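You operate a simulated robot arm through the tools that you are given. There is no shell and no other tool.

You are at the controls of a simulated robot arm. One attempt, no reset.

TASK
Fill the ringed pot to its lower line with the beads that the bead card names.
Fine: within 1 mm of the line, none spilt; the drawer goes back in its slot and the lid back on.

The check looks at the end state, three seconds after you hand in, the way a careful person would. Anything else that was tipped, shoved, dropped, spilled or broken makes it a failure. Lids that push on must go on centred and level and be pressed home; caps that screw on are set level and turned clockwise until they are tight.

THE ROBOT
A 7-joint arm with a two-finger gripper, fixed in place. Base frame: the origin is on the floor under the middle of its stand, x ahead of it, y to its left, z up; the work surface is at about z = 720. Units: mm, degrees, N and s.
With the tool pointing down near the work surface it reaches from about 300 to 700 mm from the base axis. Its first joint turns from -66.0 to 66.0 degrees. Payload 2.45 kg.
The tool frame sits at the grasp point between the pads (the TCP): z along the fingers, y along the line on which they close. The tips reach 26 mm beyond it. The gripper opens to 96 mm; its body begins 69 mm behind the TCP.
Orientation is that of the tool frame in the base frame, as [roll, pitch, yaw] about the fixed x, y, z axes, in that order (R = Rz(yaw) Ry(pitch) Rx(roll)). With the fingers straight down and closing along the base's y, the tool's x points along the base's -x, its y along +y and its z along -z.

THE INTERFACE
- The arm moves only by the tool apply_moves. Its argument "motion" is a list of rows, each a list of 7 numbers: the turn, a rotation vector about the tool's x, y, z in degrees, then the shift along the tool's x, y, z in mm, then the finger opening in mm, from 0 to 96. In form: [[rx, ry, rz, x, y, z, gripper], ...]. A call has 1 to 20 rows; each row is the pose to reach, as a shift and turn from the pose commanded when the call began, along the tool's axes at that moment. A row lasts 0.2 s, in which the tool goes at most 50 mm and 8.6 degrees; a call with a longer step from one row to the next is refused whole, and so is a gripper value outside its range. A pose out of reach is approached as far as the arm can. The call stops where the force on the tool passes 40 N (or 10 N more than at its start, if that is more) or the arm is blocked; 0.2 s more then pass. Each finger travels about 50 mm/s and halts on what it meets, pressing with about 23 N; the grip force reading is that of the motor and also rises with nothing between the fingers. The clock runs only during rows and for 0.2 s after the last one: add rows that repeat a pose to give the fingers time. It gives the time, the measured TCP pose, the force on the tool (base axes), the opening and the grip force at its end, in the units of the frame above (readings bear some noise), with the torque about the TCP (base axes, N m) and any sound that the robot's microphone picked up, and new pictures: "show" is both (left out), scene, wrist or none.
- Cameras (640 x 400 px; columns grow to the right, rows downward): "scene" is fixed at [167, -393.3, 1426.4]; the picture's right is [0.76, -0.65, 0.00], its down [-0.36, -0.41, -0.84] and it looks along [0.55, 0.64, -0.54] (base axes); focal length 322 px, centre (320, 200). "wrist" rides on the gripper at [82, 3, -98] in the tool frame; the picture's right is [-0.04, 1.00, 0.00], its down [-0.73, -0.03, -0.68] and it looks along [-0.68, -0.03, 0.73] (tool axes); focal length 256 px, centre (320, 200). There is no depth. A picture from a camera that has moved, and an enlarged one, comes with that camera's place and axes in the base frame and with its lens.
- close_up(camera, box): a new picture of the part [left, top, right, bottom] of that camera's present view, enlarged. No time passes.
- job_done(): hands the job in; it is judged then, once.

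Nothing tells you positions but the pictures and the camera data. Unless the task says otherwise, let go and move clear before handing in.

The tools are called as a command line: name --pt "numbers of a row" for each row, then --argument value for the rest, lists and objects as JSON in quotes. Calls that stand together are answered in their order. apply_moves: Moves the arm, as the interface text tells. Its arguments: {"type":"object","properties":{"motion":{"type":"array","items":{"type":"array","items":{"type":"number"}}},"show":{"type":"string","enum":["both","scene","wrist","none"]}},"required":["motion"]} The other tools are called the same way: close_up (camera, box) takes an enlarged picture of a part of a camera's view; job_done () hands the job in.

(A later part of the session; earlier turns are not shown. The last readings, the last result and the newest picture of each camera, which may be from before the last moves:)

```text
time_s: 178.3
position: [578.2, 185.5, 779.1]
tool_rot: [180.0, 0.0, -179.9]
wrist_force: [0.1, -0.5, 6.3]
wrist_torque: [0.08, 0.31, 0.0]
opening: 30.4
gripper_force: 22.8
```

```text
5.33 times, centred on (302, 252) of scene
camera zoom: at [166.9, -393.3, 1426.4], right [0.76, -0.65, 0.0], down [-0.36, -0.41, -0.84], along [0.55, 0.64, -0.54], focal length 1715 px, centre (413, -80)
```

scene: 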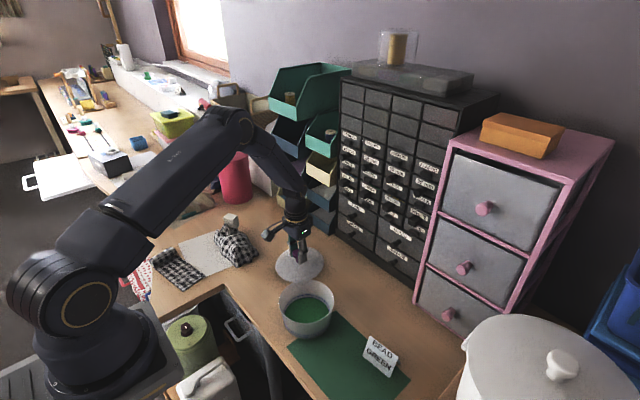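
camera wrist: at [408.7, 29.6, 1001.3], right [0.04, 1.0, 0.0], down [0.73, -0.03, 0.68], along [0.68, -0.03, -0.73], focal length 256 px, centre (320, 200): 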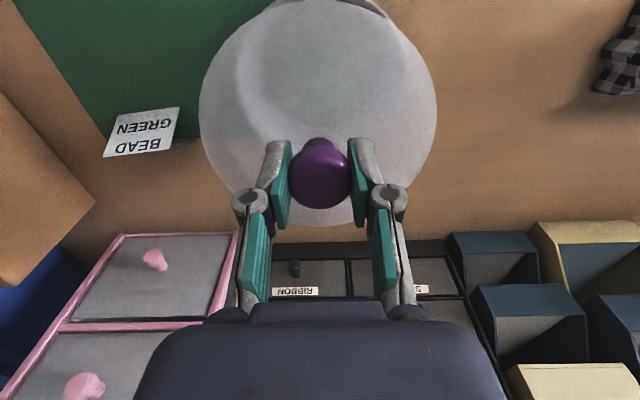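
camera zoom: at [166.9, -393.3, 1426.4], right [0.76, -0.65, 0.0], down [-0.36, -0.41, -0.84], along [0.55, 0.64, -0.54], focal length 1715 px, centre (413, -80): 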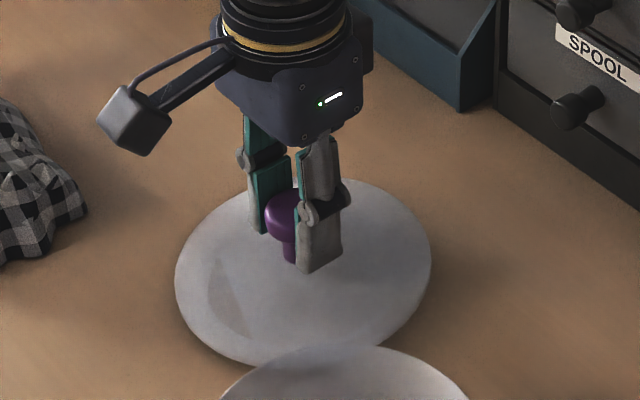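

apply_moves --pt "0 0 0 0 0 1 15" --pt "0 0 0 0 0 2 15" --pt "0 0 0 0 0 3 15" --pt "0 0 0 0 0 3 15" --show "none"

apply_moves --pt "0 0 0 0 0 -1.5 15" --pt "0 0 0 0 0 -1.5 30" --pt "0 0 0 0 0 -1.5 45" --pt "0 0 0 0 0 -1.5 64" --pt "0 0 0 0 0 -1.5 64" --pt "0 0 0 0 0 -20 64" --pt "0 0 0 0 0 -50 64" --pt "0 0 0 0 0 -90 64" --pt "0 0 0 0 0 -130 64" --pt "0 0 0 0 0 -130 64" --pt "0 0 0 0 0 -130 64" --show "wrist"

close_up --camera "scene" --box '[260, 215, 345, 290]'

close_up --camera "wrist" --box '[220, 0, 420, 140]'

```text
time_s: 179.3
position: [579.5, 185.8, 776.8]
tool_rot: [180.0, 0.1, -179.9]
wrist_force: [3.9, 2.2, 11.6]
wrist_torque: [0.03, 0.4, -0.08]
opening: 30.0
gripper_force: 23.1
```

```text
time_s: 181.7
position: [578.4, 184.1, 905.4]
tool_rot: [179.9, 0.0, -179.9]
wrist_force: [-0.5, 0.2, -0.4]
wrist_torque: [0.01, -0.01, 0.05]
opening: 64.1
gripper_force: 0.0
camera wrist: at [497.2, 187.9, 1003.2], right [0.04, 1.0, 0.0], down [0.73, -0.03, 0.68], along [0.68, -0.03, -0.73], focal length 256 px, centre (320, 200)
```

wrist: 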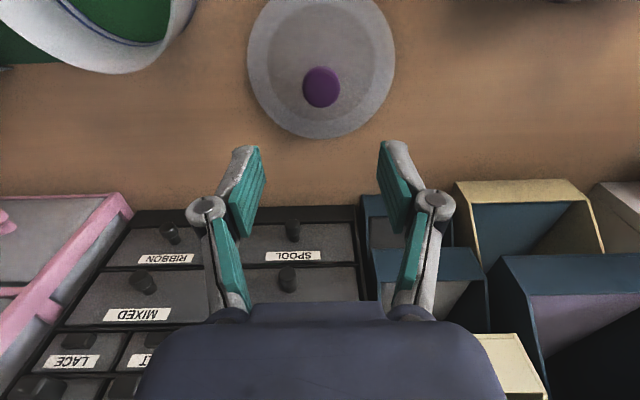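

```text
5.33 times, centred on (302, 252) of scene
camera zoom: at [167.0, -393.3, 1426.4], right [0.76, -0.65, 0.0], down [-0.36, -0.41, -0.84], along [0.55, 0.64, -0.54], focal length 1715 px, centre (413, -80)
```

zoom: 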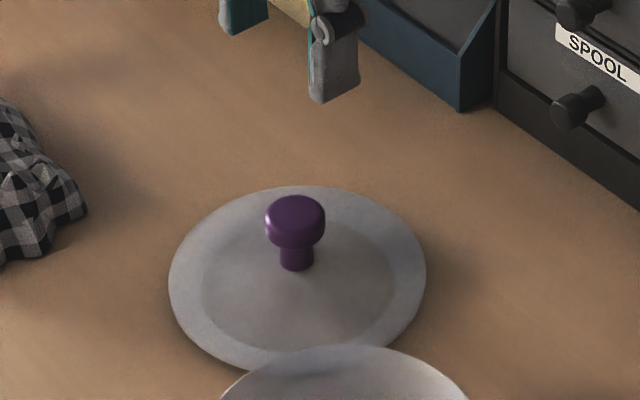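

```text
2.86 times, centred on (320, 70) of wrist
camera zoom: at [497.2, 187.9, 1003.2], right [0.04, 1.0, 0.0], down [0.73, -0.03, 0.68], along [0.68, -0.03, -0.73], focal length 731 px, centre (320, 571)
```

zoom: 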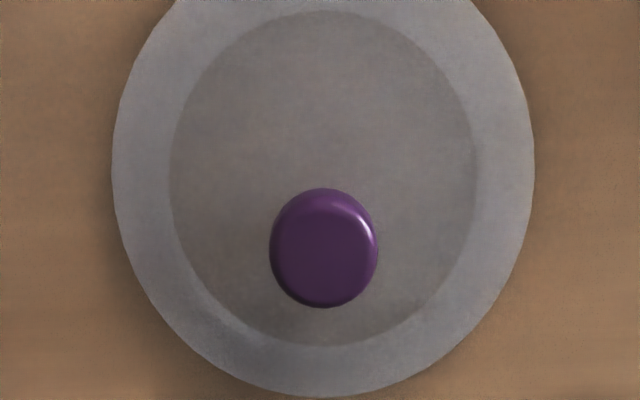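

The lid is flat on the table. I'll now measure lid and pot from the same relative camera geometry, to get the exact displacement between their centres. First the lid:

apply_moves --pt "0 0 0 20 0 -10 64" --pt "0 0 0 45 0 -20 64" --pt "0 0 0 67.7 0 -31 64" --pt "0 0 0 67.7 0 -31 64" --pt "0 0 0 67.7 0 -31 64" --pt "0 0 0 67.7 0 -31 64" --show "wrist"

close_up --camera "wrist" --box '[240, 50, 400, 180]'

```text
time_s: 183.1
position: [511.4, 183.8, 939.7]
tool_rot: [180.0, 0.0, -179.9]
wrist_force: [-0.6, 0.2, 0.2]
wrist_torque: [0.01, 0.0, -0.02]
opening: 64.2
gripper_force: 0.1
camera wrist: at [428.9, 187.3, 1036.9], right [0.04, 1.0, 0.0], down [0.73, -0.03, 0.68], along [0.68, -0.03, -0.73], focal length 256 px, centre (320, 200)
```

wrist: 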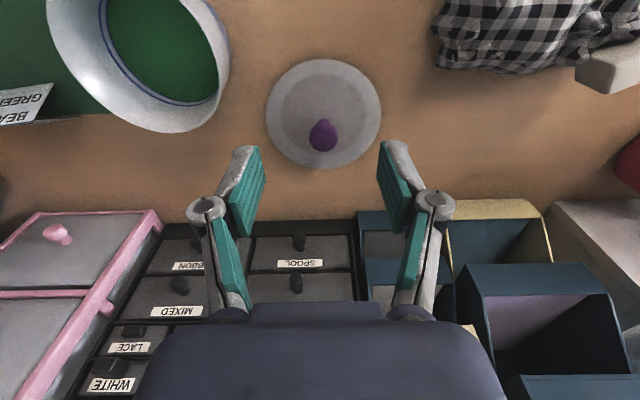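

```text
3.08 times, centred on (320, 115) of wrist
camera zoom: at [428.9, 187.3, 1036.9], right [0.04, 1.0, 0.0], down [0.73, -0.03, 0.68], along [0.68, -0.03, -0.73], focal length 788 px, centre (320, 462)
```

zoom: 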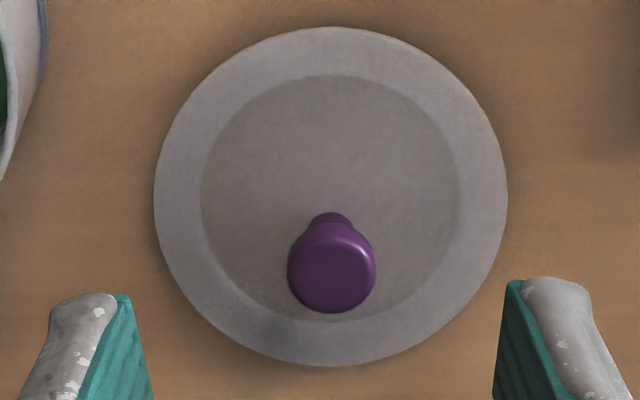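

Now the pot, from the same relative pose.

apply_moves --pt "0 0 0 16 -26 -10 64" --pt "0 0 0 32 -52 -20 64" --pt "0 0 0 48 -78 -30 64" --pt "0 0 0 64 -104 -40 64" --pt "0 0 0 80 -130 -50 64" --pt "0 0 0 96.2 -156.3 -60 64" --pt "0 0 0 96.2 -156.3 -60 64" --pt "0 0 0 96.2 -156.3 -60 64" --pt "0 0 0 96.2 -156.3 -60 64" --show "both"

close_up --camera "wrist" --box '[240, 50, 400, 180]'

```text
time_s: 185.1
position: [415.6, 29.6, 994.8]
tool_rot: [-180.0, 0.0, -179.9]
wrist_force: [0.0, 0.3, 0.5]
wrist_torque: [-0.03, 0.01, -0.04]
opening: 63.8
gripper_force: 0.0
camera wrist: at [334.5, 33.6, 1092.3], right [0.04, 1.0, 0.0], down [0.73, -0.03, 0.68], along [0.68, -0.03, -0.73], focal length 256 px, centre (320, 200)
```

scene: 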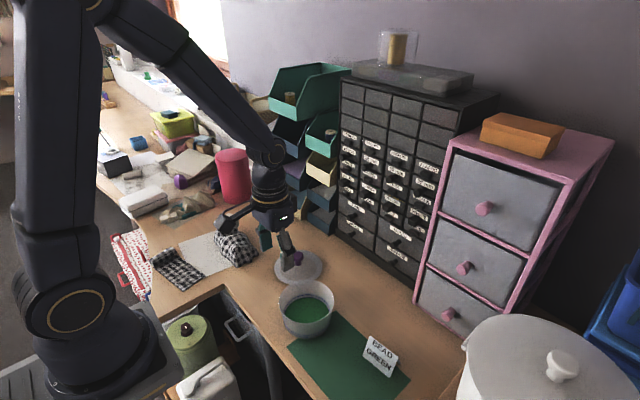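
wrist: 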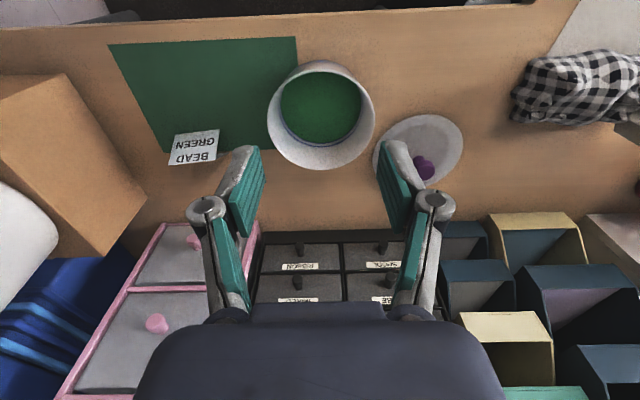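

```text
3.08 times, centred on (320, 115) of wrist
camera zoom: at [334.5, 33.6, 1092.3], right [0.04, 1.0, 0.0], down [0.73, -0.03, 0.68], along [0.68, -0.03, -0.73], focal length 788 px, centre (320, 462)
```

zoom: 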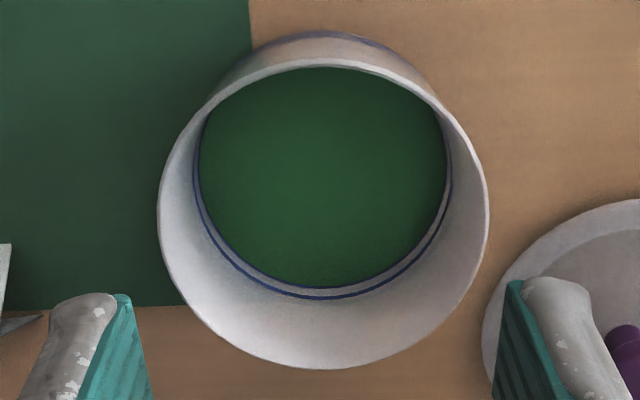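

I have clean measurements: the pot centre is 92.4 mm in −X and 156.7 mm in −Y from the lid's present centre. The level also shows right at the lower line from above. I'll go back and regrip the lid's knob.

apply_moves --pt "0 0 0 -25 25 0 64" --pt "0 0 0 -52 50 10 64" --pt "0 0 0 -80 76 25 64" --pt "0 0 0 -108 102 45 64" --pt "0 0 0 -136 128 65 64" --pt "0 0 0 -162.7 154.3 89 64" --pt "0 0 0 -162.7 154.3 89 64" --pt "0 0 0 -162.7 154.3 89 64" --pt "0 0 0 -162.7 154.3 89 64" --show "wrist"

```text
time_s: 187.1
position: [577.3, 186.6, 909.8]
tool_rot: [180.0, 0.0, -179.9]
wrist_force: [0.0, -0.4, 0.1]
wrist_torque: [-0.01, 0.0, 0.01]
opening: 64.0
gripper_force: 0.1
camera wrist: at [496.3, 190.9, 1006.5], right [0.04, 1.0, 0.0], down [0.73, -0.03, 0.68], along [0.68, -0.03, -0.73], focal length 256 px, centre (320, 200)
```

wrist: 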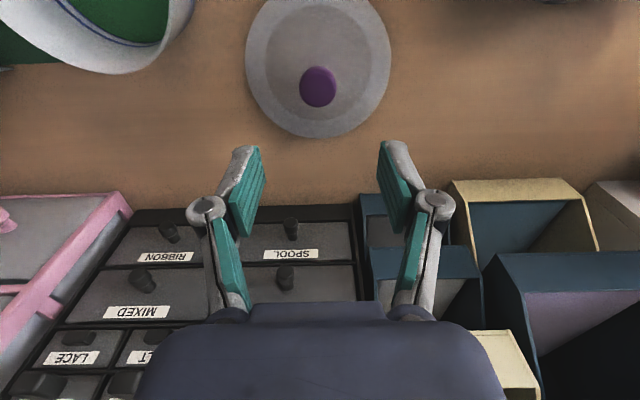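

apply_moves --pt "0 0 0 -0.5 -1.2 30 64" --pt "0 0 0 -0.9 -2.4 65 64" --pt "0 0 0 -0.9 -2.4 95 64" --pt "0 0 0 -0.9 -2.4 115 64" --pt "0 0 0 -0.9 -2.4 120 64" --pt "0 0 0 -0.9 -2.4 120 64" --pt "0 0 0 -0.9 -2.4 120 64" --show "wrist"

```text
time_s: 188.7
position: [579.0, 183.2, 787.6]
tool_rot: [-179.9, 0.0, -180.0]
wrist_force: [0.3, -0.8, -0.6]
wrist_torque: [0.01, 0.02, 0.03]
opening: 63.9
gripper_force: 0.0
camera wrist: at [497.9, 187.5, 885.2], right [0.04, 1.0, 0.0], down [0.73, -0.03, 0.68], along [0.68, -0.03, -0.73], focal length 256 px, centre (320, 200)
```

wrist: 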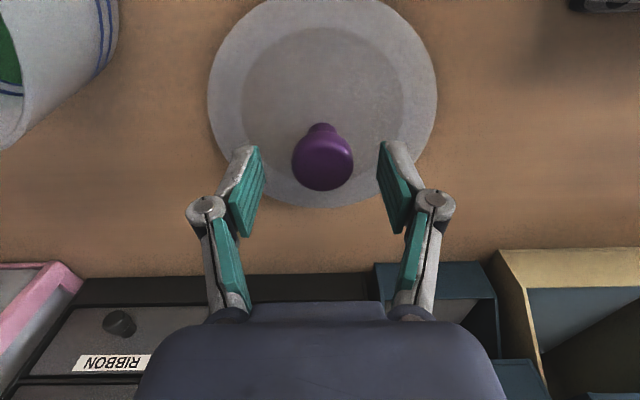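

apply_moves --pt "0 0 0 0.2 0.5 3 64" --pt "0 0 0 0.4 0.9 6 64" --pt "0 0 0 0.4 0.9 9 64" --pt "0 0 0 0.4 0.9 11 64" --pt "0 0 0 0.4 0.9 11 64" --pt "0 0 0 0.4 0.9 11 64" --show "wrist"

close_up --camera "wrist" --box '[200, 100, 440, 250]'

```text
time_s: 190.1
position: [577.7, 182.2, 776.0]
tool_rot: [-180.0, 0.0, -179.9]
wrist_force: [-0.4, -0.3, -0.1]
wrist_torque: [-0.01, 0.0, 0.03]
opening: 63.8
gripper_force: 0.0
camera wrist: at [496.4, 186.1, 874.3], right [0.04, 1.0, 0.0], down [0.73, -0.03, 0.68], along [0.68, -0.03, -0.73], focal length 256 px, centre (320, 200)
```

wrist: 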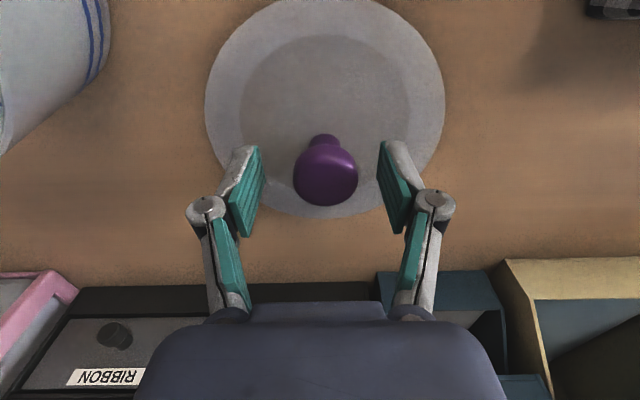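

```text
2.67 times, centred on (320, 175) of wrist
camera zoom: at [496.4, 186.1, 874.3], right [0.04, 1.0, 0.0], down [0.73, -0.03, 0.68], along [0.68, -0.03, -0.73], focal length 683 px, centre (320, 267)
```

zoom: 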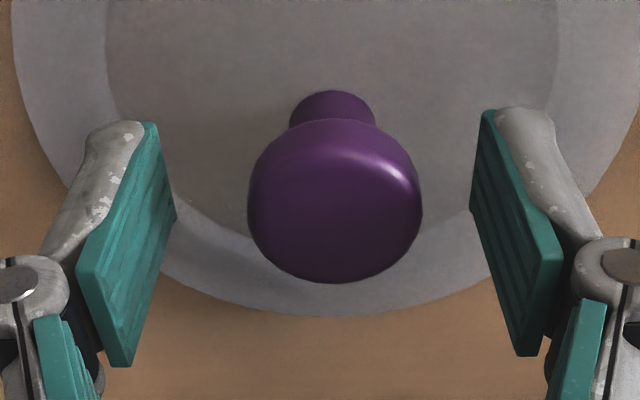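

apply_moves --pt "0 0 0 0 0 0 64" --pt "0 0 0 0 0 0 64" --pt "0 0 0 0 0 0 64" --show "wrist"

```text
time_s: 190.9
position: [577.6, 182.5, 777.7]
tool_rot: [-180.0, 0.0, -179.9]
wrist_force: [-0.3, 0.1, 1.7]
wrist_torque: [0.05, 0.01, -0.02]
opening: 63.9
gripper_force: 0.0
camera wrist: at [496.4, 186.1, 874.3], right [0.04, 1.0, 0.0], down [0.73, -0.03, 0.68], along [0.68, -0.03, -0.73], focal length 256 px, centre (320, 200)
```

wrist: 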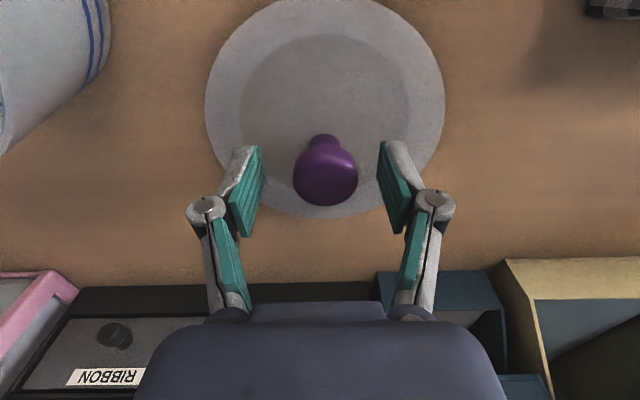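

apply_moves --pt "0 0 0 0 1.2 0 64" --pt "0 0 0 0 2.5 0 64" --pt "0 0 0 0 2.5 0 64" --show "wrist"

```text
time_s: 191.7
position: [577.8, 184.0, 778.1]
tool_rot: [179.9, 0.0, -179.9]
wrist_force: [-0.5, 0.3, 0.4]
wrist_torque: [0.03, -0.01, 0.02]
opening: 63.8
gripper_force: 0.0
camera wrist: at [496.5, 187.9, 874.4], right [0.04, 1.0, 0.0], down [0.73, -0.03, 0.68], along [0.68, -0.03, -0.73], focal length 256 px, centre (320, 200)
```

wrist: 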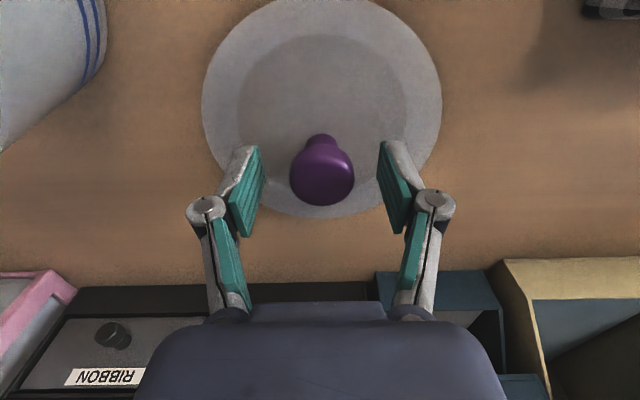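

Well centred. Closing on the knob.

apply_moves --pt "0 0 0 0 0 0 50" --pt "0 0 0 0 0 0 36" --pt "0 0 0 0 0 0 20" --pt "0 0 0 0 0 0 15" --pt "0 0 0 0 0 0 15" --pt "0 0 0 0 0 0 15" --show "wrist"

close_up --camera "scene" --box '[260, 215, 345, 290]'

```text
time_s: 193.1
position: [577.3, 183.9, 777.6]
tool_rot: [180.0, -0.1, -180.0]
wrist_force: [-0.4, 0.3, 1.8]
wrist_torque: [0.0, 0.03, -0.05]
opening: 30.0
gripper_force: 22.9
camera wrist: at [496.5, 187.9, 874.5], right [0.04, 1.0, 0.0], down [0.73, -0.03, 0.68], along [0.68, -0.03, -0.73], focal length 256 px, centre (320, 200)
```

wrist: 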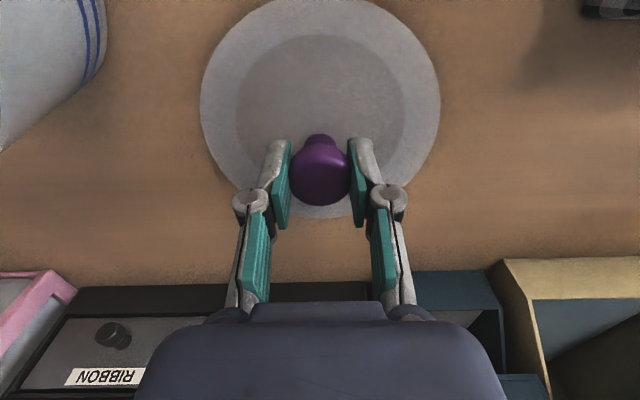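

```text
5.33 times, centred on (302, 252) of scene
camera zoom: at [167.0, -393.3, 1426.4], right [0.76, -0.65, 0.0], down [-0.36, -0.41, -0.84], along [0.55, 0.64, -0.54], focal length 1715 px, centre (413, -80)
```

zoom: 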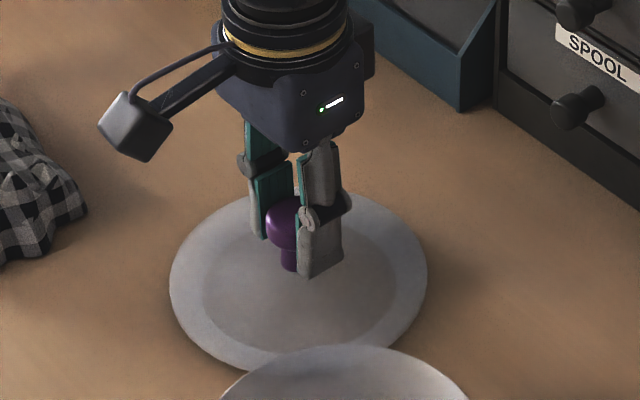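

The opening (30.0 vs 31 mm before) tells me the knob is ~4 mm off the pads' centre in X. I'll open, shift 4 mm, and regrip centrally.

apply_moves --pt "0 0 0 0 0 0 35" --pt "0 0 0 0 0 0 48" --pt "0 0 0 2 0 0 52" --pt "0 0 0 4 0 0 52" --pt "0 0 0 4 0 0 52" --pt "0 0 0 4 0 0 52" --show "wrist"

apply_moves --pt "0 0 0 0 0 0 40" --pt "0 0 0 0 0 0 30" --pt "0 0 0 0 0 0 20" --pt "0 0 0 0 0 0 15" --pt "0 0 0 0 0 0 15" --show "wrist"

```text
time_s: 194.5
position: [574.3, 183.3, 777.9]
tool_rot: [180.0, -0.1, -179.9]
wrist_force: [0.3, 0.2, 0.0]
wrist_torque: [0.0, 0.0, -0.02]
opening: 52.2
gripper_force: 0.0
camera wrist: at [492.4, 187.9, 875.2], right [0.04, 1.0, 0.0], down [0.73, -0.03, 0.68], along [0.68, -0.03, -0.73], focal length 256 px, centre (320, 200)
```

wrist: 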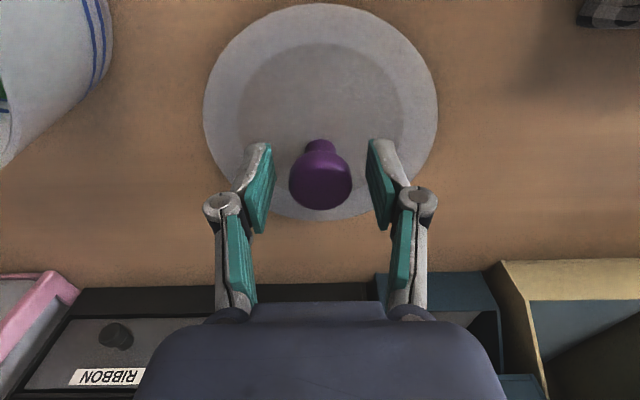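

```text
time_s: 195.7
position: [573.9, 183.7, 778.0]
tool_rot: [180.0, 0.0, -179.9]
wrist_force: [0.3, 0.7, 0.7]
wrist_torque: [-0.02, 0.0, -0.01]
opening: 29.6
gripper_force: 23.2
camera wrist: at [492.4, 187.9, 875.2], right [0.04, 1.0, 0.0], down [0.73, -0.03, 0.68], along [0.68, -0.03, -0.73], focal length 256 px, centre (320, 200)
```

wrist: 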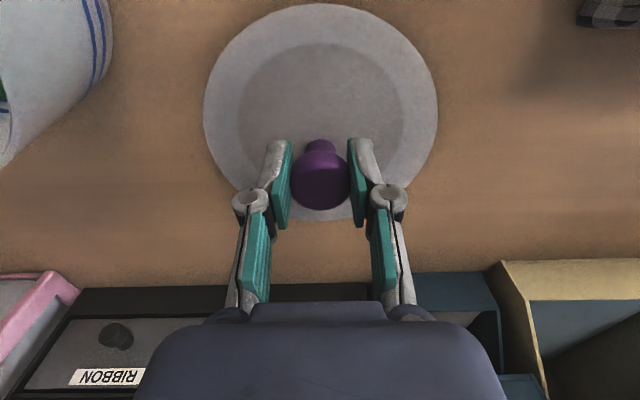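

The picture shows the knob within ~1.4 mm of its original place between the pads, and both of my estimates agree on the target: camera position (400.0, 31.7). I'll carry the lid there at height.

apply_moves --pt "0 0 0 0 0 -6 15" --pt "0 0 0 0 0 -22 15" --pt "0 0 0 0 0 -48 15" --pt "0 0 0 0 0 -78 15" --pt "0 0 0 0 0 -104 15" --pt "0 0 0 6 -10 -116 15" --pt "0 0 0 18 -30 -118 15" --pt "0 0 0 32 -54 -118 15" --pt "0 0 0 46 -78 -118 15" --pt "0 0 0 60 -102 -118 15" --pt "0 0 0 74 -126 -118 15" --pt "0 0 0 86 -146 -118 15" --pt "0 0 0 92.4 -156.2 -118 15" --pt "0 0 0 92.4 -156.2 -118 15" --pt "0 0 0 92.4 -156.2 -118 15" --show "wrist"

close_up --camera "scene" --box '[260, 215, 360, 345]'

```text
time_s: 198.9
position: [480.8, 27.0, 896.6]
tool_rot: [180.0, 0.0, -179.9]
wrist_force: [-0.3, 0.4, -0.8]
wrist_torque: [-0.03, -0.03, 0.03]
opening: 30.1
gripper_force: 22.7
camera wrist: at [399.1, 31.0, 993.7], right [0.04, 1.0, 0.0], down [0.73, -0.03, 0.68], along [0.68, -0.03, -0.73], focal length 256 px, centre (320, 200)
```

wrist: 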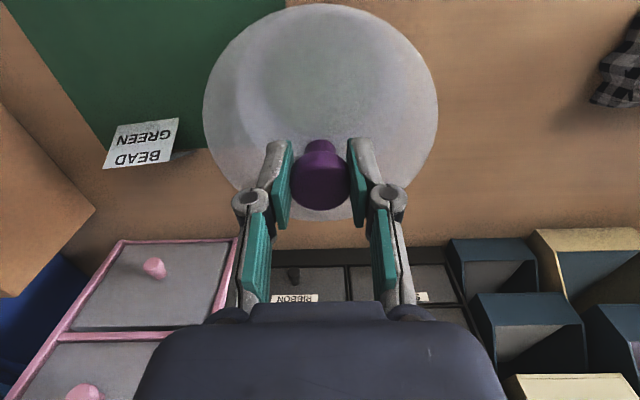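

```text
3.08 times, centred on (310, 280) of scene
camera zoom: at [167.0, -393.3, 1426.4], right [0.76, -0.65, 0.0], down [-0.36, -0.41, -0.84], along [0.55, 0.64, -0.54], focal length 989 px, centre (351, -46)
```

zoom: 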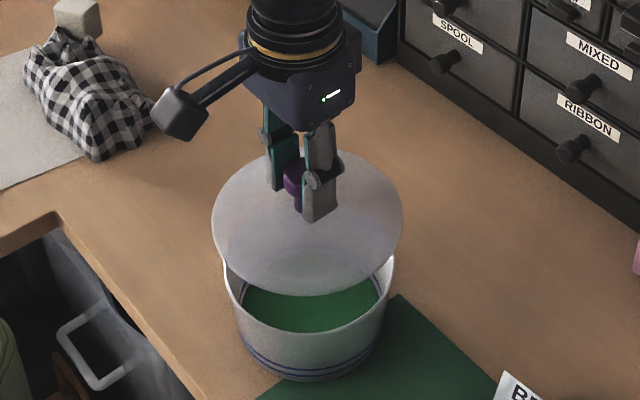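

Sideways alignment with the pot looks right. I'll descend to about 12 mm above the seat and check the other direction.

apply_moves --pt "0 0 0 -0.5 0.4 8 15" --pt "0 0 0 -0.9 0.7 18 15" --pt "0 0 0 -0.9 0.7 28 15" --pt "0 0 0 -0.9 0.7 36 15" --pt "0 0 0 -0.9 0.7 38 15" --pt "0 0 0 -0.9 0.7 38 15" --show "wrist"

close_up --camera "scene" --box '[270, 265, 350, 345]'

```text
time_s: 200.3
position: [480.8, 28.4, 857.5]
tool_rot: [179.9, 0.0, -179.9]
wrist_force: [-0.7, 0.4, -0.2]
wrist_torque: [0.0, -0.04, 0.0]
opening: 29.5
gripper_force: 23.0
camera wrist: at [400.2, 32.3, 954.4], right [0.04, 1.0, 0.0], down [0.73, -0.03, 0.68], along [0.68, -0.03, -0.73], focal length 256 px, centre (320, 200)
```

wrist: 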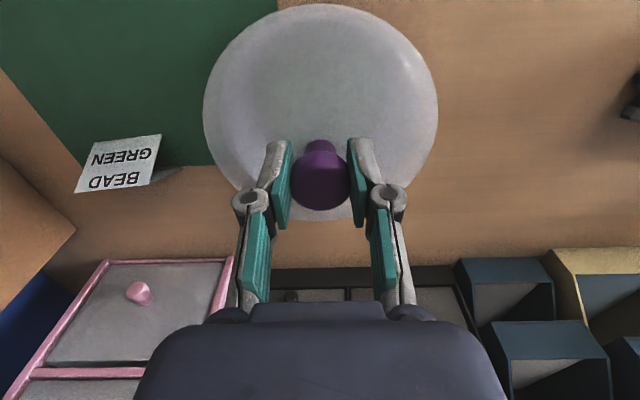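

```text
5.00 times, centred on (310, 305) of scene
camera zoom: at [167.0, -393.3, 1426.4], right [0.76, -0.65, 0.0], down [-0.36, -0.41, -0.84], along [0.55, 0.64, -0.54], focal length 1608 px, centre (370, -325)
```

zoom: 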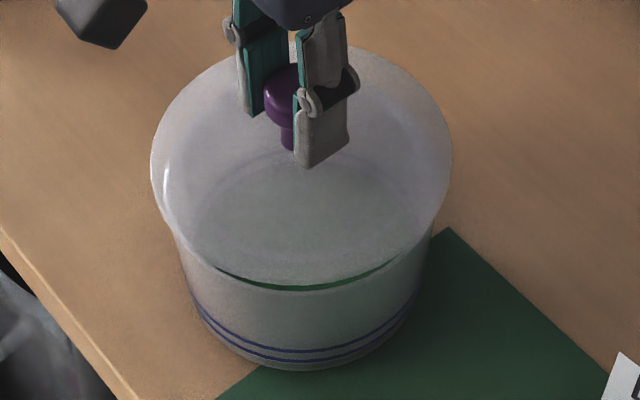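

Lid and pot outlines are concentric to within about 1 mm. Lowering in small steps with force checks.

apply_moves --pt "0 0 0 0 -0.2 1.5 15" --pt "0 0 0 0 -0.4 3 15" --pt "0 0 0 0 -0.4 4.5 15" --pt "0 0 0 0 -0.4 6 15" --pt "0 0 0 0 -0.4 6 15" --show "wrist"

close_up --camera "scene" --box '[270, 265, 350, 345]'

```text
time_s: 201.5
position: [482.8, 29.0, 851.5]
tool_rot: [180.0, 0.0, -179.9]
wrist_force: [0.0, 0.1, -0.7]
wrist_torque: [-0.01, -0.01, -0.03]
opening: 29.9
gripper_force: 23.0
camera wrist: at [400.8, 32.3, 948.8], right [0.04, 1.0, 0.0], down [0.73, -0.03, 0.68], along [0.68, -0.03, -0.73], focal length 256 px, centre (320, 200)
```

wrist: 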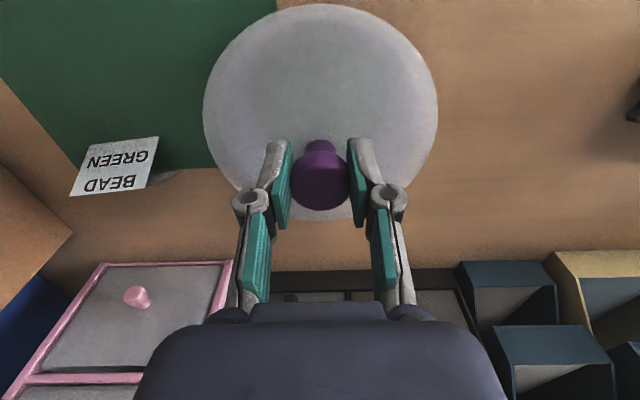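

```text
5.00 times, centred on (310, 305) of scene
camera zoom: at [167.0, -393.3, 1426.4], right [0.76, -0.65, 0.0], down [-0.36, -0.41, -0.84], along [0.55, 0.64, -0.54], focal length 1608 px, centre (370, -325)
```

zoom: 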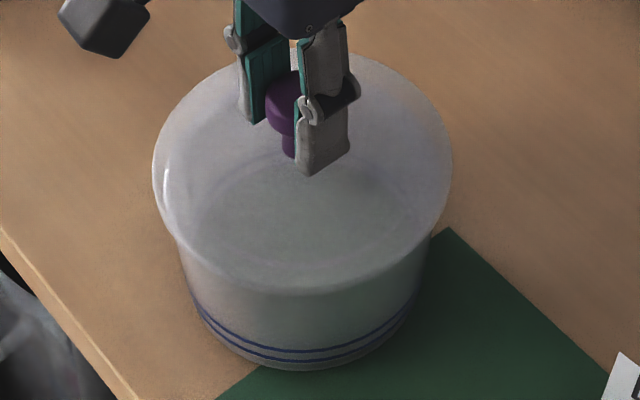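

apply_moves --pt "0 0 0 0.4 -0.3 0.8 15" --pt "0 0 0 0.7 -0.6 1.6 15" --pt "0 0 0 0.7 -0.6 2.4 15" --pt "0 0 0 0.7 -0.6 3.2 15" --pt "0 0 0 0.7 -0.6 3.2 15" --show "wrist"

close_up --camera "scene" --box '[270, 265, 350, 345]'

```text
time_s: 202.7
position: [482.0, 27.4, 847.0]
tool_rot: [-180.0, 0.1, -179.9]
wrist_force: [0.4, 0.5, -0.1]
wrist_torque: [-0.02, -0.03, -0.01]
opening: 29.8
gripper_force: 23.6
camera wrist: at [400.2, 31.4, 944.9], right [0.04, 1.0, 0.0], down [0.73, -0.03, 0.68], along [0.68, -0.03, -0.73], focal length 256 px, centre (320, 200)
```

wrist: 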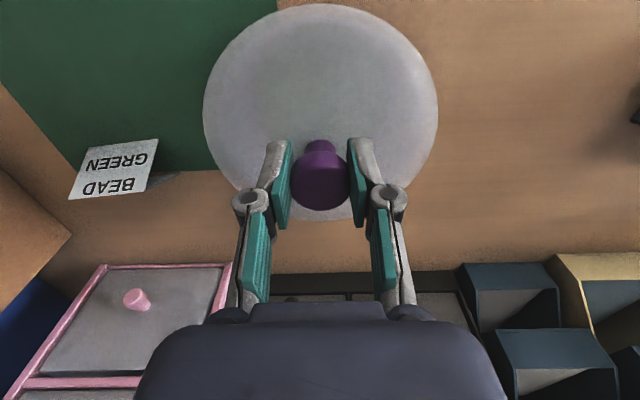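

```text
5.00 times, centred on (310, 305) of scene
camera zoom: at [167.0, -393.3, 1426.4], right [0.76, -0.65, 0.0], down [-0.36, -0.41, -0.84], along [0.55, 0.64, -0.54], focal length 1608 px, centre (370, -325)
```

zoom: 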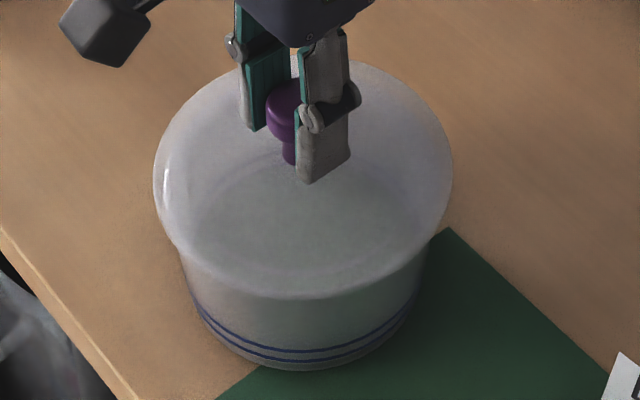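

No resistance at all now, and the lid is nearly down. A bit further until it seats.

apply_moves --pt "0 0 0 0 0 0.7 15" --pt "0 0 0 0 0 1.4 15" --pt "0 0 0 0 0 2.1 15" --pt "0 0 0 0 0 2.8 15" --pt "0 0 0 0 0 2.8 15" --show "wrist"

close_up --camera "scene" --box '[270, 265, 350, 345]'

```text
time_s: 203.9
position: [481.9, 27.0, 844.8]
tool_rot: [-179.9, 0.0, -179.8]
wrist_force: [-0.3, -0.5, -0.9]
wrist_torque: [0.0, 0.03, 0.01]
opening: 29.8
gripper_force: 23.5
camera wrist: at [400.0, 31.4, 942.4], right [0.04, 1.0, 0.0], down [0.73, -0.03, 0.68], along [0.68, -0.03, -0.73], focal length 256 px, centre (320, 200)
```

wrist: 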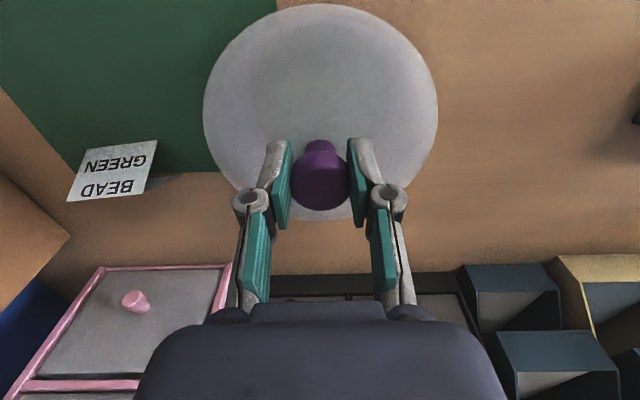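

```text
5.00 times, centred on (310, 305) of scene
camera zoom: at [167.0, -393.3, 1426.4], right [0.76, -0.65, 0.0], down [-0.36, -0.41, -0.84], along [0.55, 0.64, -0.54], focal length 1608 px, centre (370, -325)
```

zoom: 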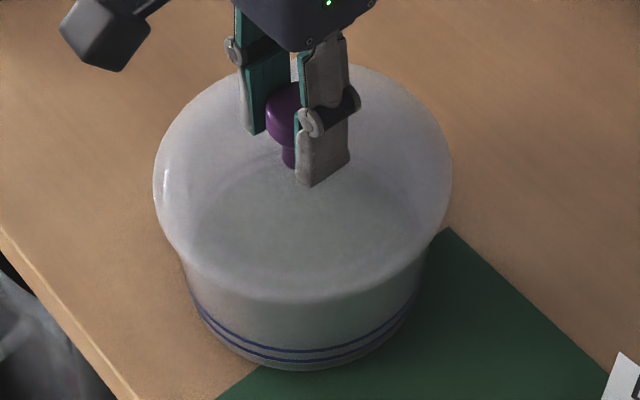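

apply_moves --pt "0 0 0 0 0 0.7 15" --pt "0 0 0 0 0 1.4 15" --pt "0 0 0 0 0 2.1 15" --pt "0 0 0 0 0 2.8 15" --pt "0 0 0 0 0 2.8 15" --show "wrist"

close_up --camera "scene" --box '[270, 265, 350, 345]'

```text
time_s: 205.1
position: [482.3, 28.4, 843.9]
tool_rot: [-179.9, 0.0, 180.0]
wrist_force: [-2.6, -3.2, 16.2]
wrist_torque: [-0.06, 0.0, -0.04]
opening: 29.8
gripper_force: 23.0
camera wrist: at [400.8, 31.9, 939.9], right [0.04, 1.0, 0.0], down [0.73, -0.03, 0.68], along [0.68, -0.03, -0.73], focal length 256 px, centre (320, 200)
```

wrist: 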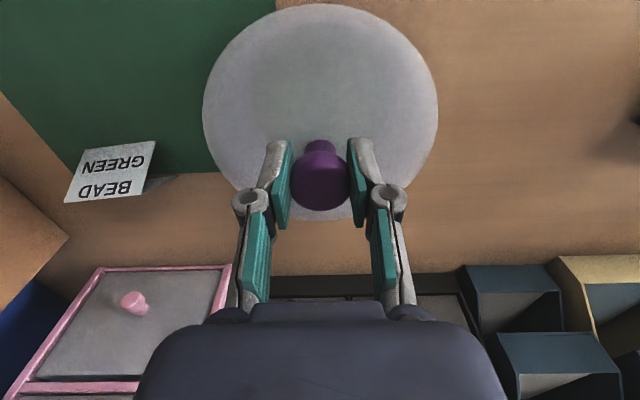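

```text
5.00 times, centred on (310, 305) of scene
camera zoom: at [166.7, -393.4, 1426.4], right [0.76, -0.65, 0.0], down [-0.35, -0.41, -0.84], along [0.55, 0.64, -0.54], focal length 1608 px, centre (370, -325)
```

zoom: 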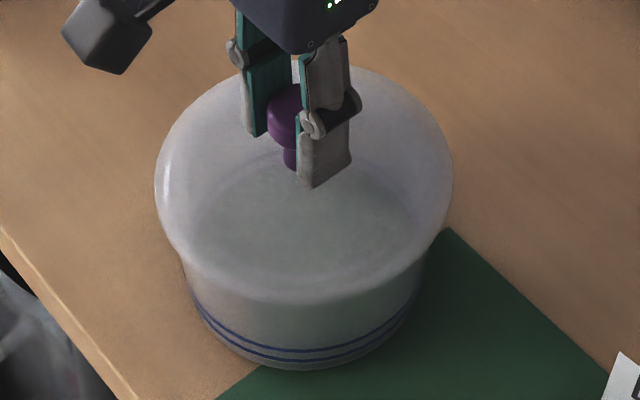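

The lid is seated evenly (≈16 N, no torque). I'll press it home slightly more, then release.

apply_moves --pt "0 0 0 0 0 0.6 15" --pt "0 0 0 0 0 1.2 15" --pt "0 0 0 0 0 1.2 15" --show "none"

close_up --camera "scene" --box '[270, 265, 350, 345]'

```text
time_s: 205.9
position: [483.5, 28.5, 841.5]
tool_rot: [-180.0, 0.0, -179.9]
wrist_force: [1.4, -4.4, 16.5]
wrist_torque: [-0.04, -0.18, -0.05]
opening: 29.8
gripper_force: 23.1
```

```text
5.00 times, centred on (310, 305) of scene
camera zoom: at [166.8, -393.4, 1426.4], right [0.76, -0.65, 0.0], down [-0.36, -0.41, -0.84], along [0.55, 0.64, -0.54], focal length 1608 px, centre (370, -325)
```

zoom: 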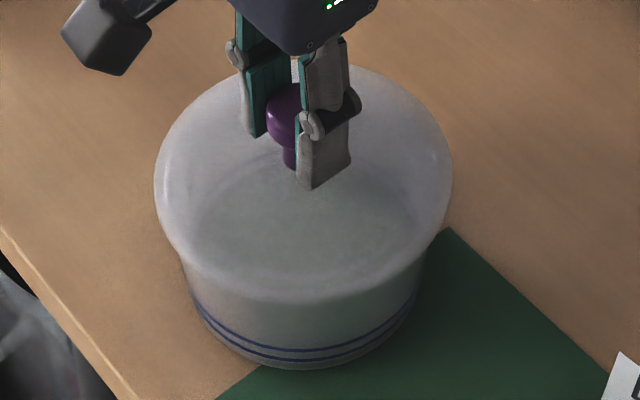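

Seated. Releasing and rising straight up.

apply_moves --pt "0 0 0 0 0 -1 15" --pt "0 0 0 0 0 -1 28" --pt "0 0 0 0 0 -1 42" --pt "0 0 0 0 0 -1 55" --pt "0 0 0 0 0 -1 64" --pt "0 0 0 0 0 -1 64" --pt "0 0 0 0 0 -20 64" --pt "0 0 0 0 0 -50 64" --pt "0 0 0 0 0 -90 64" --pt "0 0 0 40 0 -130 64" --pt "0 0 0 68 0 -150 64" --pt "0 0 0 68 0 -150 64" --show "both"

close_up --camera "scene" --box '[270, 265, 350, 345]'

close_up --camera "wrist" --box '[240, 50, 400, 180]'

```text
refused: row 10 steps farther than a row can; nothing moved
```

```text
5.00 times, centred on (310, 305) of scene
camera zoom: at [166.8, -393.4, 1426.4], right [0.76, -0.65, 0.0], down [-0.36, -0.41, -0.84], along [0.55, 0.64, -0.54], focal length 1608 px, centre (370, -325)
```

zoom: 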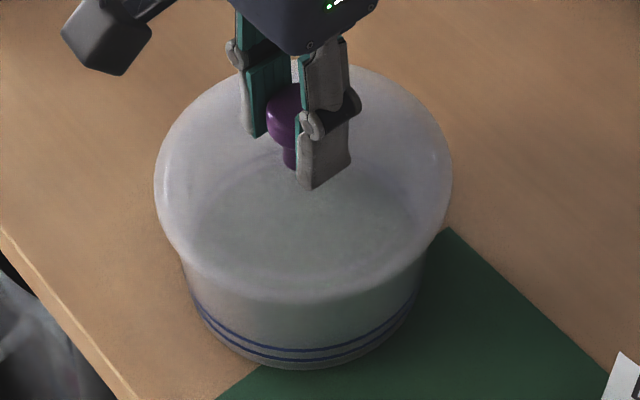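

```text
3.08 times, centred on (320, 115) of wrist
camera zoom: at [400.8, 32.2, 938.9], right [0.04, 1.0, 0.0], down [0.73, -0.03, 0.68], along [0.68, -0.03, -0.73], focal length 788 px, centre (320, 462)
```

zoom: 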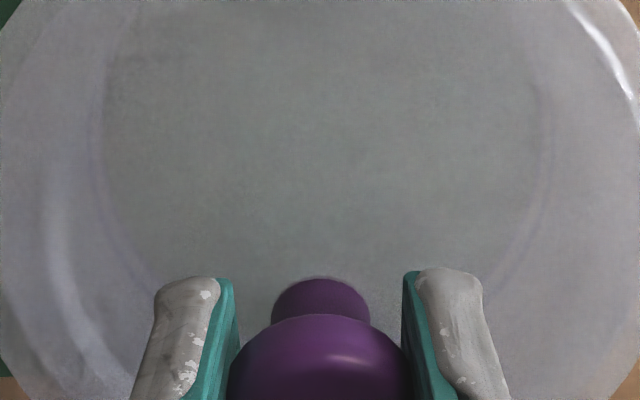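

One step was too long, so nothing moved. I'll repeat with shorter steps.

apply_moves --pt "0 0 0 0 0 -1 15" --pt "0 0 0 0 0 -1 28" --pt "0 0 0 0 0 -1 42" --pt "0 0 0 0 0 -1 55" --pt "0 0 0 0 0 -1 64" --pt "0 0 0 0 0 -1 64" --pt "0 0 0 0 0 -20 64" --pt "0 0 0 0 0 -50 64" --pt "0 0 0 0 0 -90 64" --pt "0 0 0 25 0 -120 64" --pt "0 0 0 50 0 -145 64" --pt "0 0 0 68 0 -155 64" --pt "0 0 0 68 0 -155 64" --show "both"

close_up --camera "scene" --box '[270, 265, 350, 345]'

close_up --camera "wrist" --box '[240, 50, 400, 180]'

```text
time_s: 208.7
position: [409.7, 28.8, 999.3]
tool_rot: [-179.9, 0.0, -179.9]
wrist_force: [-0.1, -0.2, -0.6]
wrist_torque: [0.0, -0.01, -0.02]
opening: 64.2
gripper_force: 0.0
camera wrist: at [328.8, 32.1, 1095.8], right [0.04, 1.0, 0.0], down [0.73, -0.03, 0.68], along [0.68, -0.03, -0.73], focal length 256 px, centre (320, 200)
```

scene: 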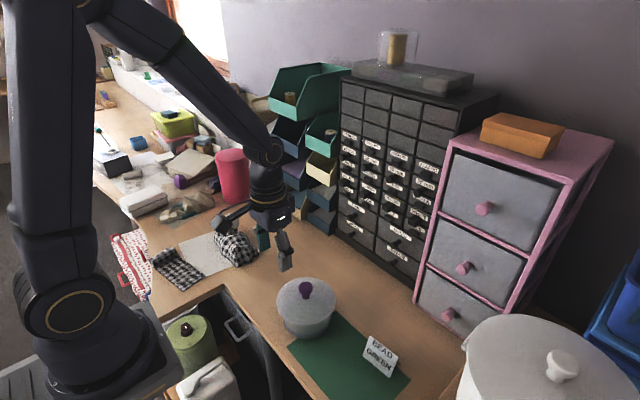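
wrist: 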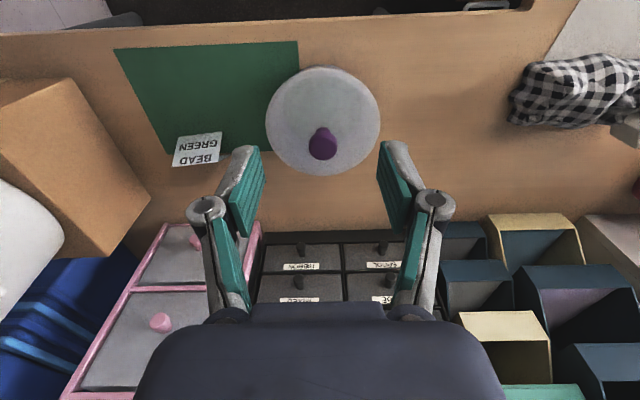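

```text
5.00 times, centred on (310, 305) of scene
camera zoom: at [167.0, -393.3, 1426.4], right [0.76, -0.65, 0.0], down [-0.36, -0.41, -0.84], along [0.55, 0.64, -0.54], focal length 1608 px, centre (370, -325)
```

zoom: 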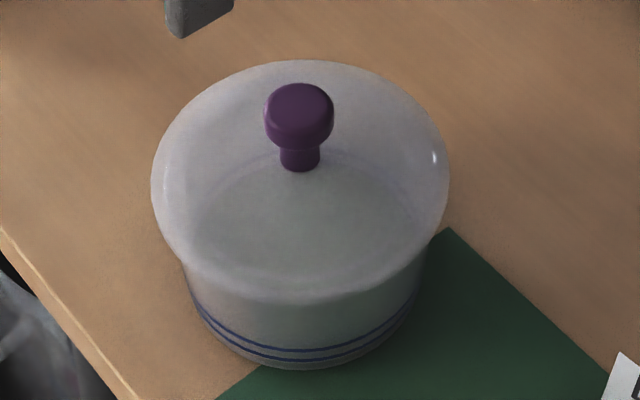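

```text
3.08 times, centred on (320, 115) of wrist
camera zoom: at [328.8, 32.1, 1095.8], right [0.04, 1.0, 0.0], down [0.73, -0.03, 0.68], along [0.68, -0.03, -0.73], focal length 788 px, centre (320, 462)
```

zoom: 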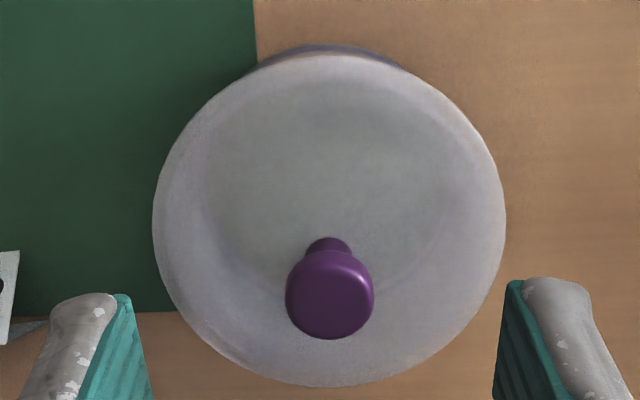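

The lid now sits concentric on the pot (within ~0.6 mm by my measurements) and level. To be sure it's pressed home I'll close the fingers and press gently on the knob's top.

apply_moves --pt "0 0 0 -20 0 10 40" --pt "0 0 0 -45 0 30 20" --pt "0 0 0 -73 0 55 0" --pt "0 0 0 -73 0 80 0" --pt "0 0 0 -73 0 100 0" --pt "0 0 0 -73 0 106 0" --pt "0 0 0 -73 0 106 0" --show "both"

close_up --camera "scene" --box '[270, 250, 350, 345]'

```text
time_s: 210.3
position: [487.9, 29.0, 892.3]
tool_rot: [179.9, 0.1, -179.9]
wrist_force: [-0.2, 0.3, 0.9]
wrist_torque: [0.05, -0.02, 0.0]
opening: 0.2
gripper_force: 22.8
camera wrist: at [405.6, 32.0, 989.0], right [0.04, 1.0, 0.0], down [0.73, -0.03, 0.68], along [0.68, -0.03, -0.73], focal length 256 px, centre (320, 200)
```

scene: 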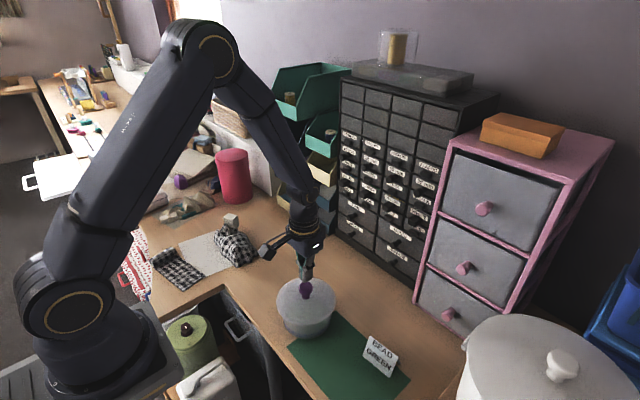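
wrist: 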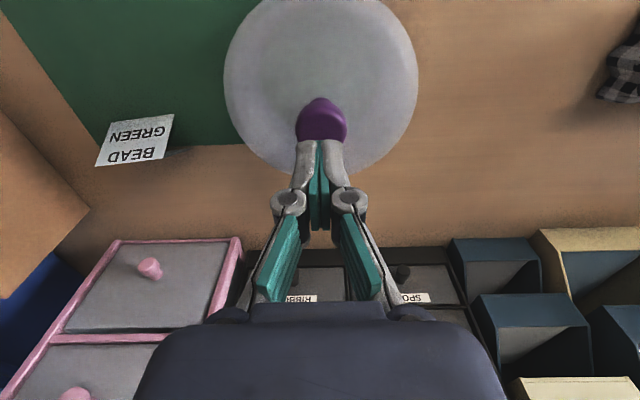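

```text
4.21 times, centred on (310, 298) of scene
camera zoom: at [167.0, -393.3, 1426.4], right [0.76, -0.65, 0.0], down [-0.36, -0.41, -0.84], along [0.55, 0.64, -0.54], focal length 1354 px, centre (362, -210)
```

zoom: 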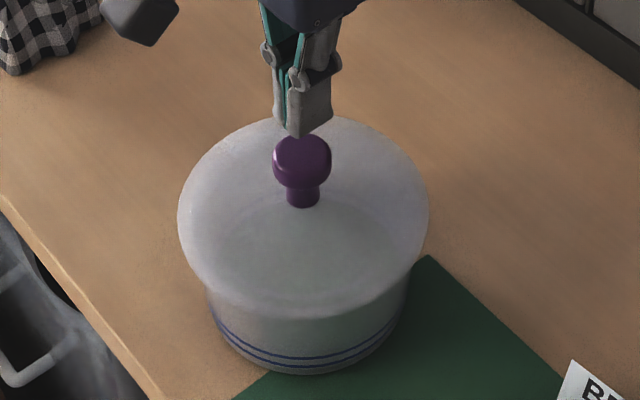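

apply_moves --pt "0 0 0 1.8 0 3 0" --pt "0 0 0 3.5 0 6 0" --pt "0 0 0 3.5 0 9 0" --pt "0 0 0 3.5 0 11 0" --pt "0 0 0 3.5 0 11 0" --show "none"

apply_moves --pt "0 0 0 0 0 1 0" --pt "0 0 0 0 0 2 0" --pt "0 0 0 0 0 3 0" --pt "0 0 0 0 0 3 0" --show "wrist"

```text
time_s: 211.5
position: [483.6, 27.1, 879.9]
tool_rot: [180.0, 0.0, -179.9]
wrist_force: [-1.2, 0.2, 0.0]
wrist_torque: [-0.01, -0.01, 0.01]
opening: 0.2
gripper_force: 23.0
```

```text
time_s: 212.5
position: [484.0, 27.8, 877.1]
tool_rot: [180.0, 0.0, -179.9]
wrist_force: [-0.8, 0.4, -0.4]
wrist_torque: [0.0, 0.0, -0.01]
opening: 0.0
gripper_force: 22.8
camera wrist: at [402.5, 31.4, 973.2], right [0.04, 1.0, 0.0], down [0.73, -0.03, 0.68], along [0.68, -0.03, -0.73], focal length 256 px, centre (320, 200)
```

wrist: 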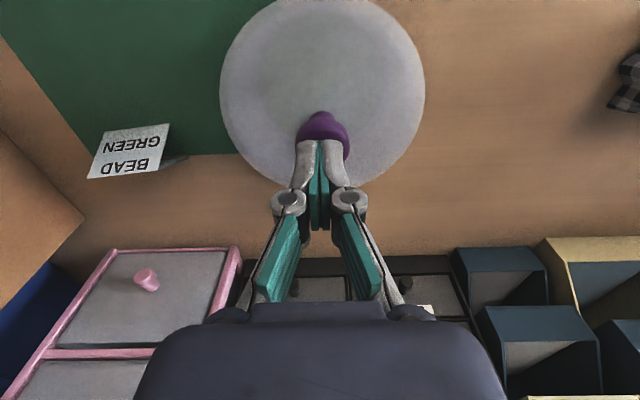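

apply_moves --pt "0 0 0 0 0 0.8 0" --pt "0 0 0 0 0 1.6 0" --pt "0 0 0 0 0 2.4 0" --pt "0 0 0 0 0 2.4 0" --show "none"

```text
time_s: 213.5
position: [483.5, 27.6, 873.0]
tool_rot: [-180.0, -0.1, -180.0]
wrist_force: [0.3, 0.1, -0.1]
wrist_torque: [0.0, 0.02, 0.02]
opening: 0.1
gripper_force: 23.3
```

apply_moves --pt "0 0 0 0 0 0.8 0" --pt "0 0 0 0 0 1.6 0" --pt "0 0 0 0 0 2.4 0" --pt "0 0 0 0 0 2.4 0" --show "none"

close_up --camera "scene" --box '[270, 250, 350, 345]'

```text
time_s: 214.5
position: [483.9, 27.2, 871.8]
tool_rot: [-179.9, -0.1, -180.0]
wrist_force: [-0.3, -0.4, 0.2]
wrist_torque: [0.03, 0.01, 0.02]
opening: 0.3
gripper_force: 22.9
```

```text
4.21 times, centred on (310, 298) of scene
camera zoom: at [167.0, -393.3, 1426.4], right [0.76, -0.65, 0.0], down [-0.36, -0.41, -0.84], along [0.55, 0.64, -0.54], focal length 1354 px, centre (362, -210)
```

zoom: 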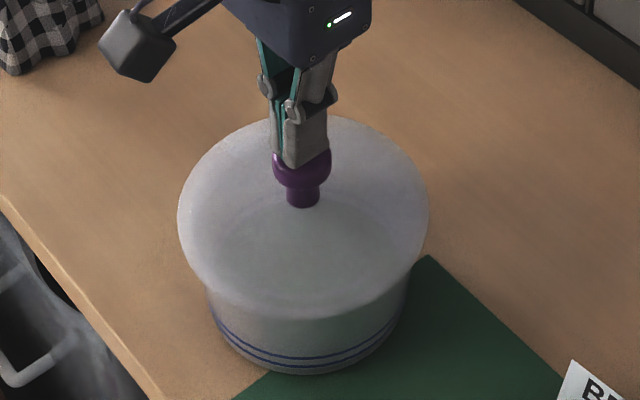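

apply_moves --pt "0 0 0 0 0 0.7 0" --pt "0 0 0 0 0 1.4 0" --pt "0 0 0 0 0 2.1 0" --pt "0 0 0 0 0 2.1 0" --show "none"

```text
time_s: 215.5
position: [483.1, 27.2, 869.6]
tool_rot: [179.9, 0.1, -180.0]
wrist_force: [-0.8, -0.1, -0.2]
wrist_torque: [-0.01, -0.04, 0.0]
opening: 0.1
gripper_force: 22.4
```

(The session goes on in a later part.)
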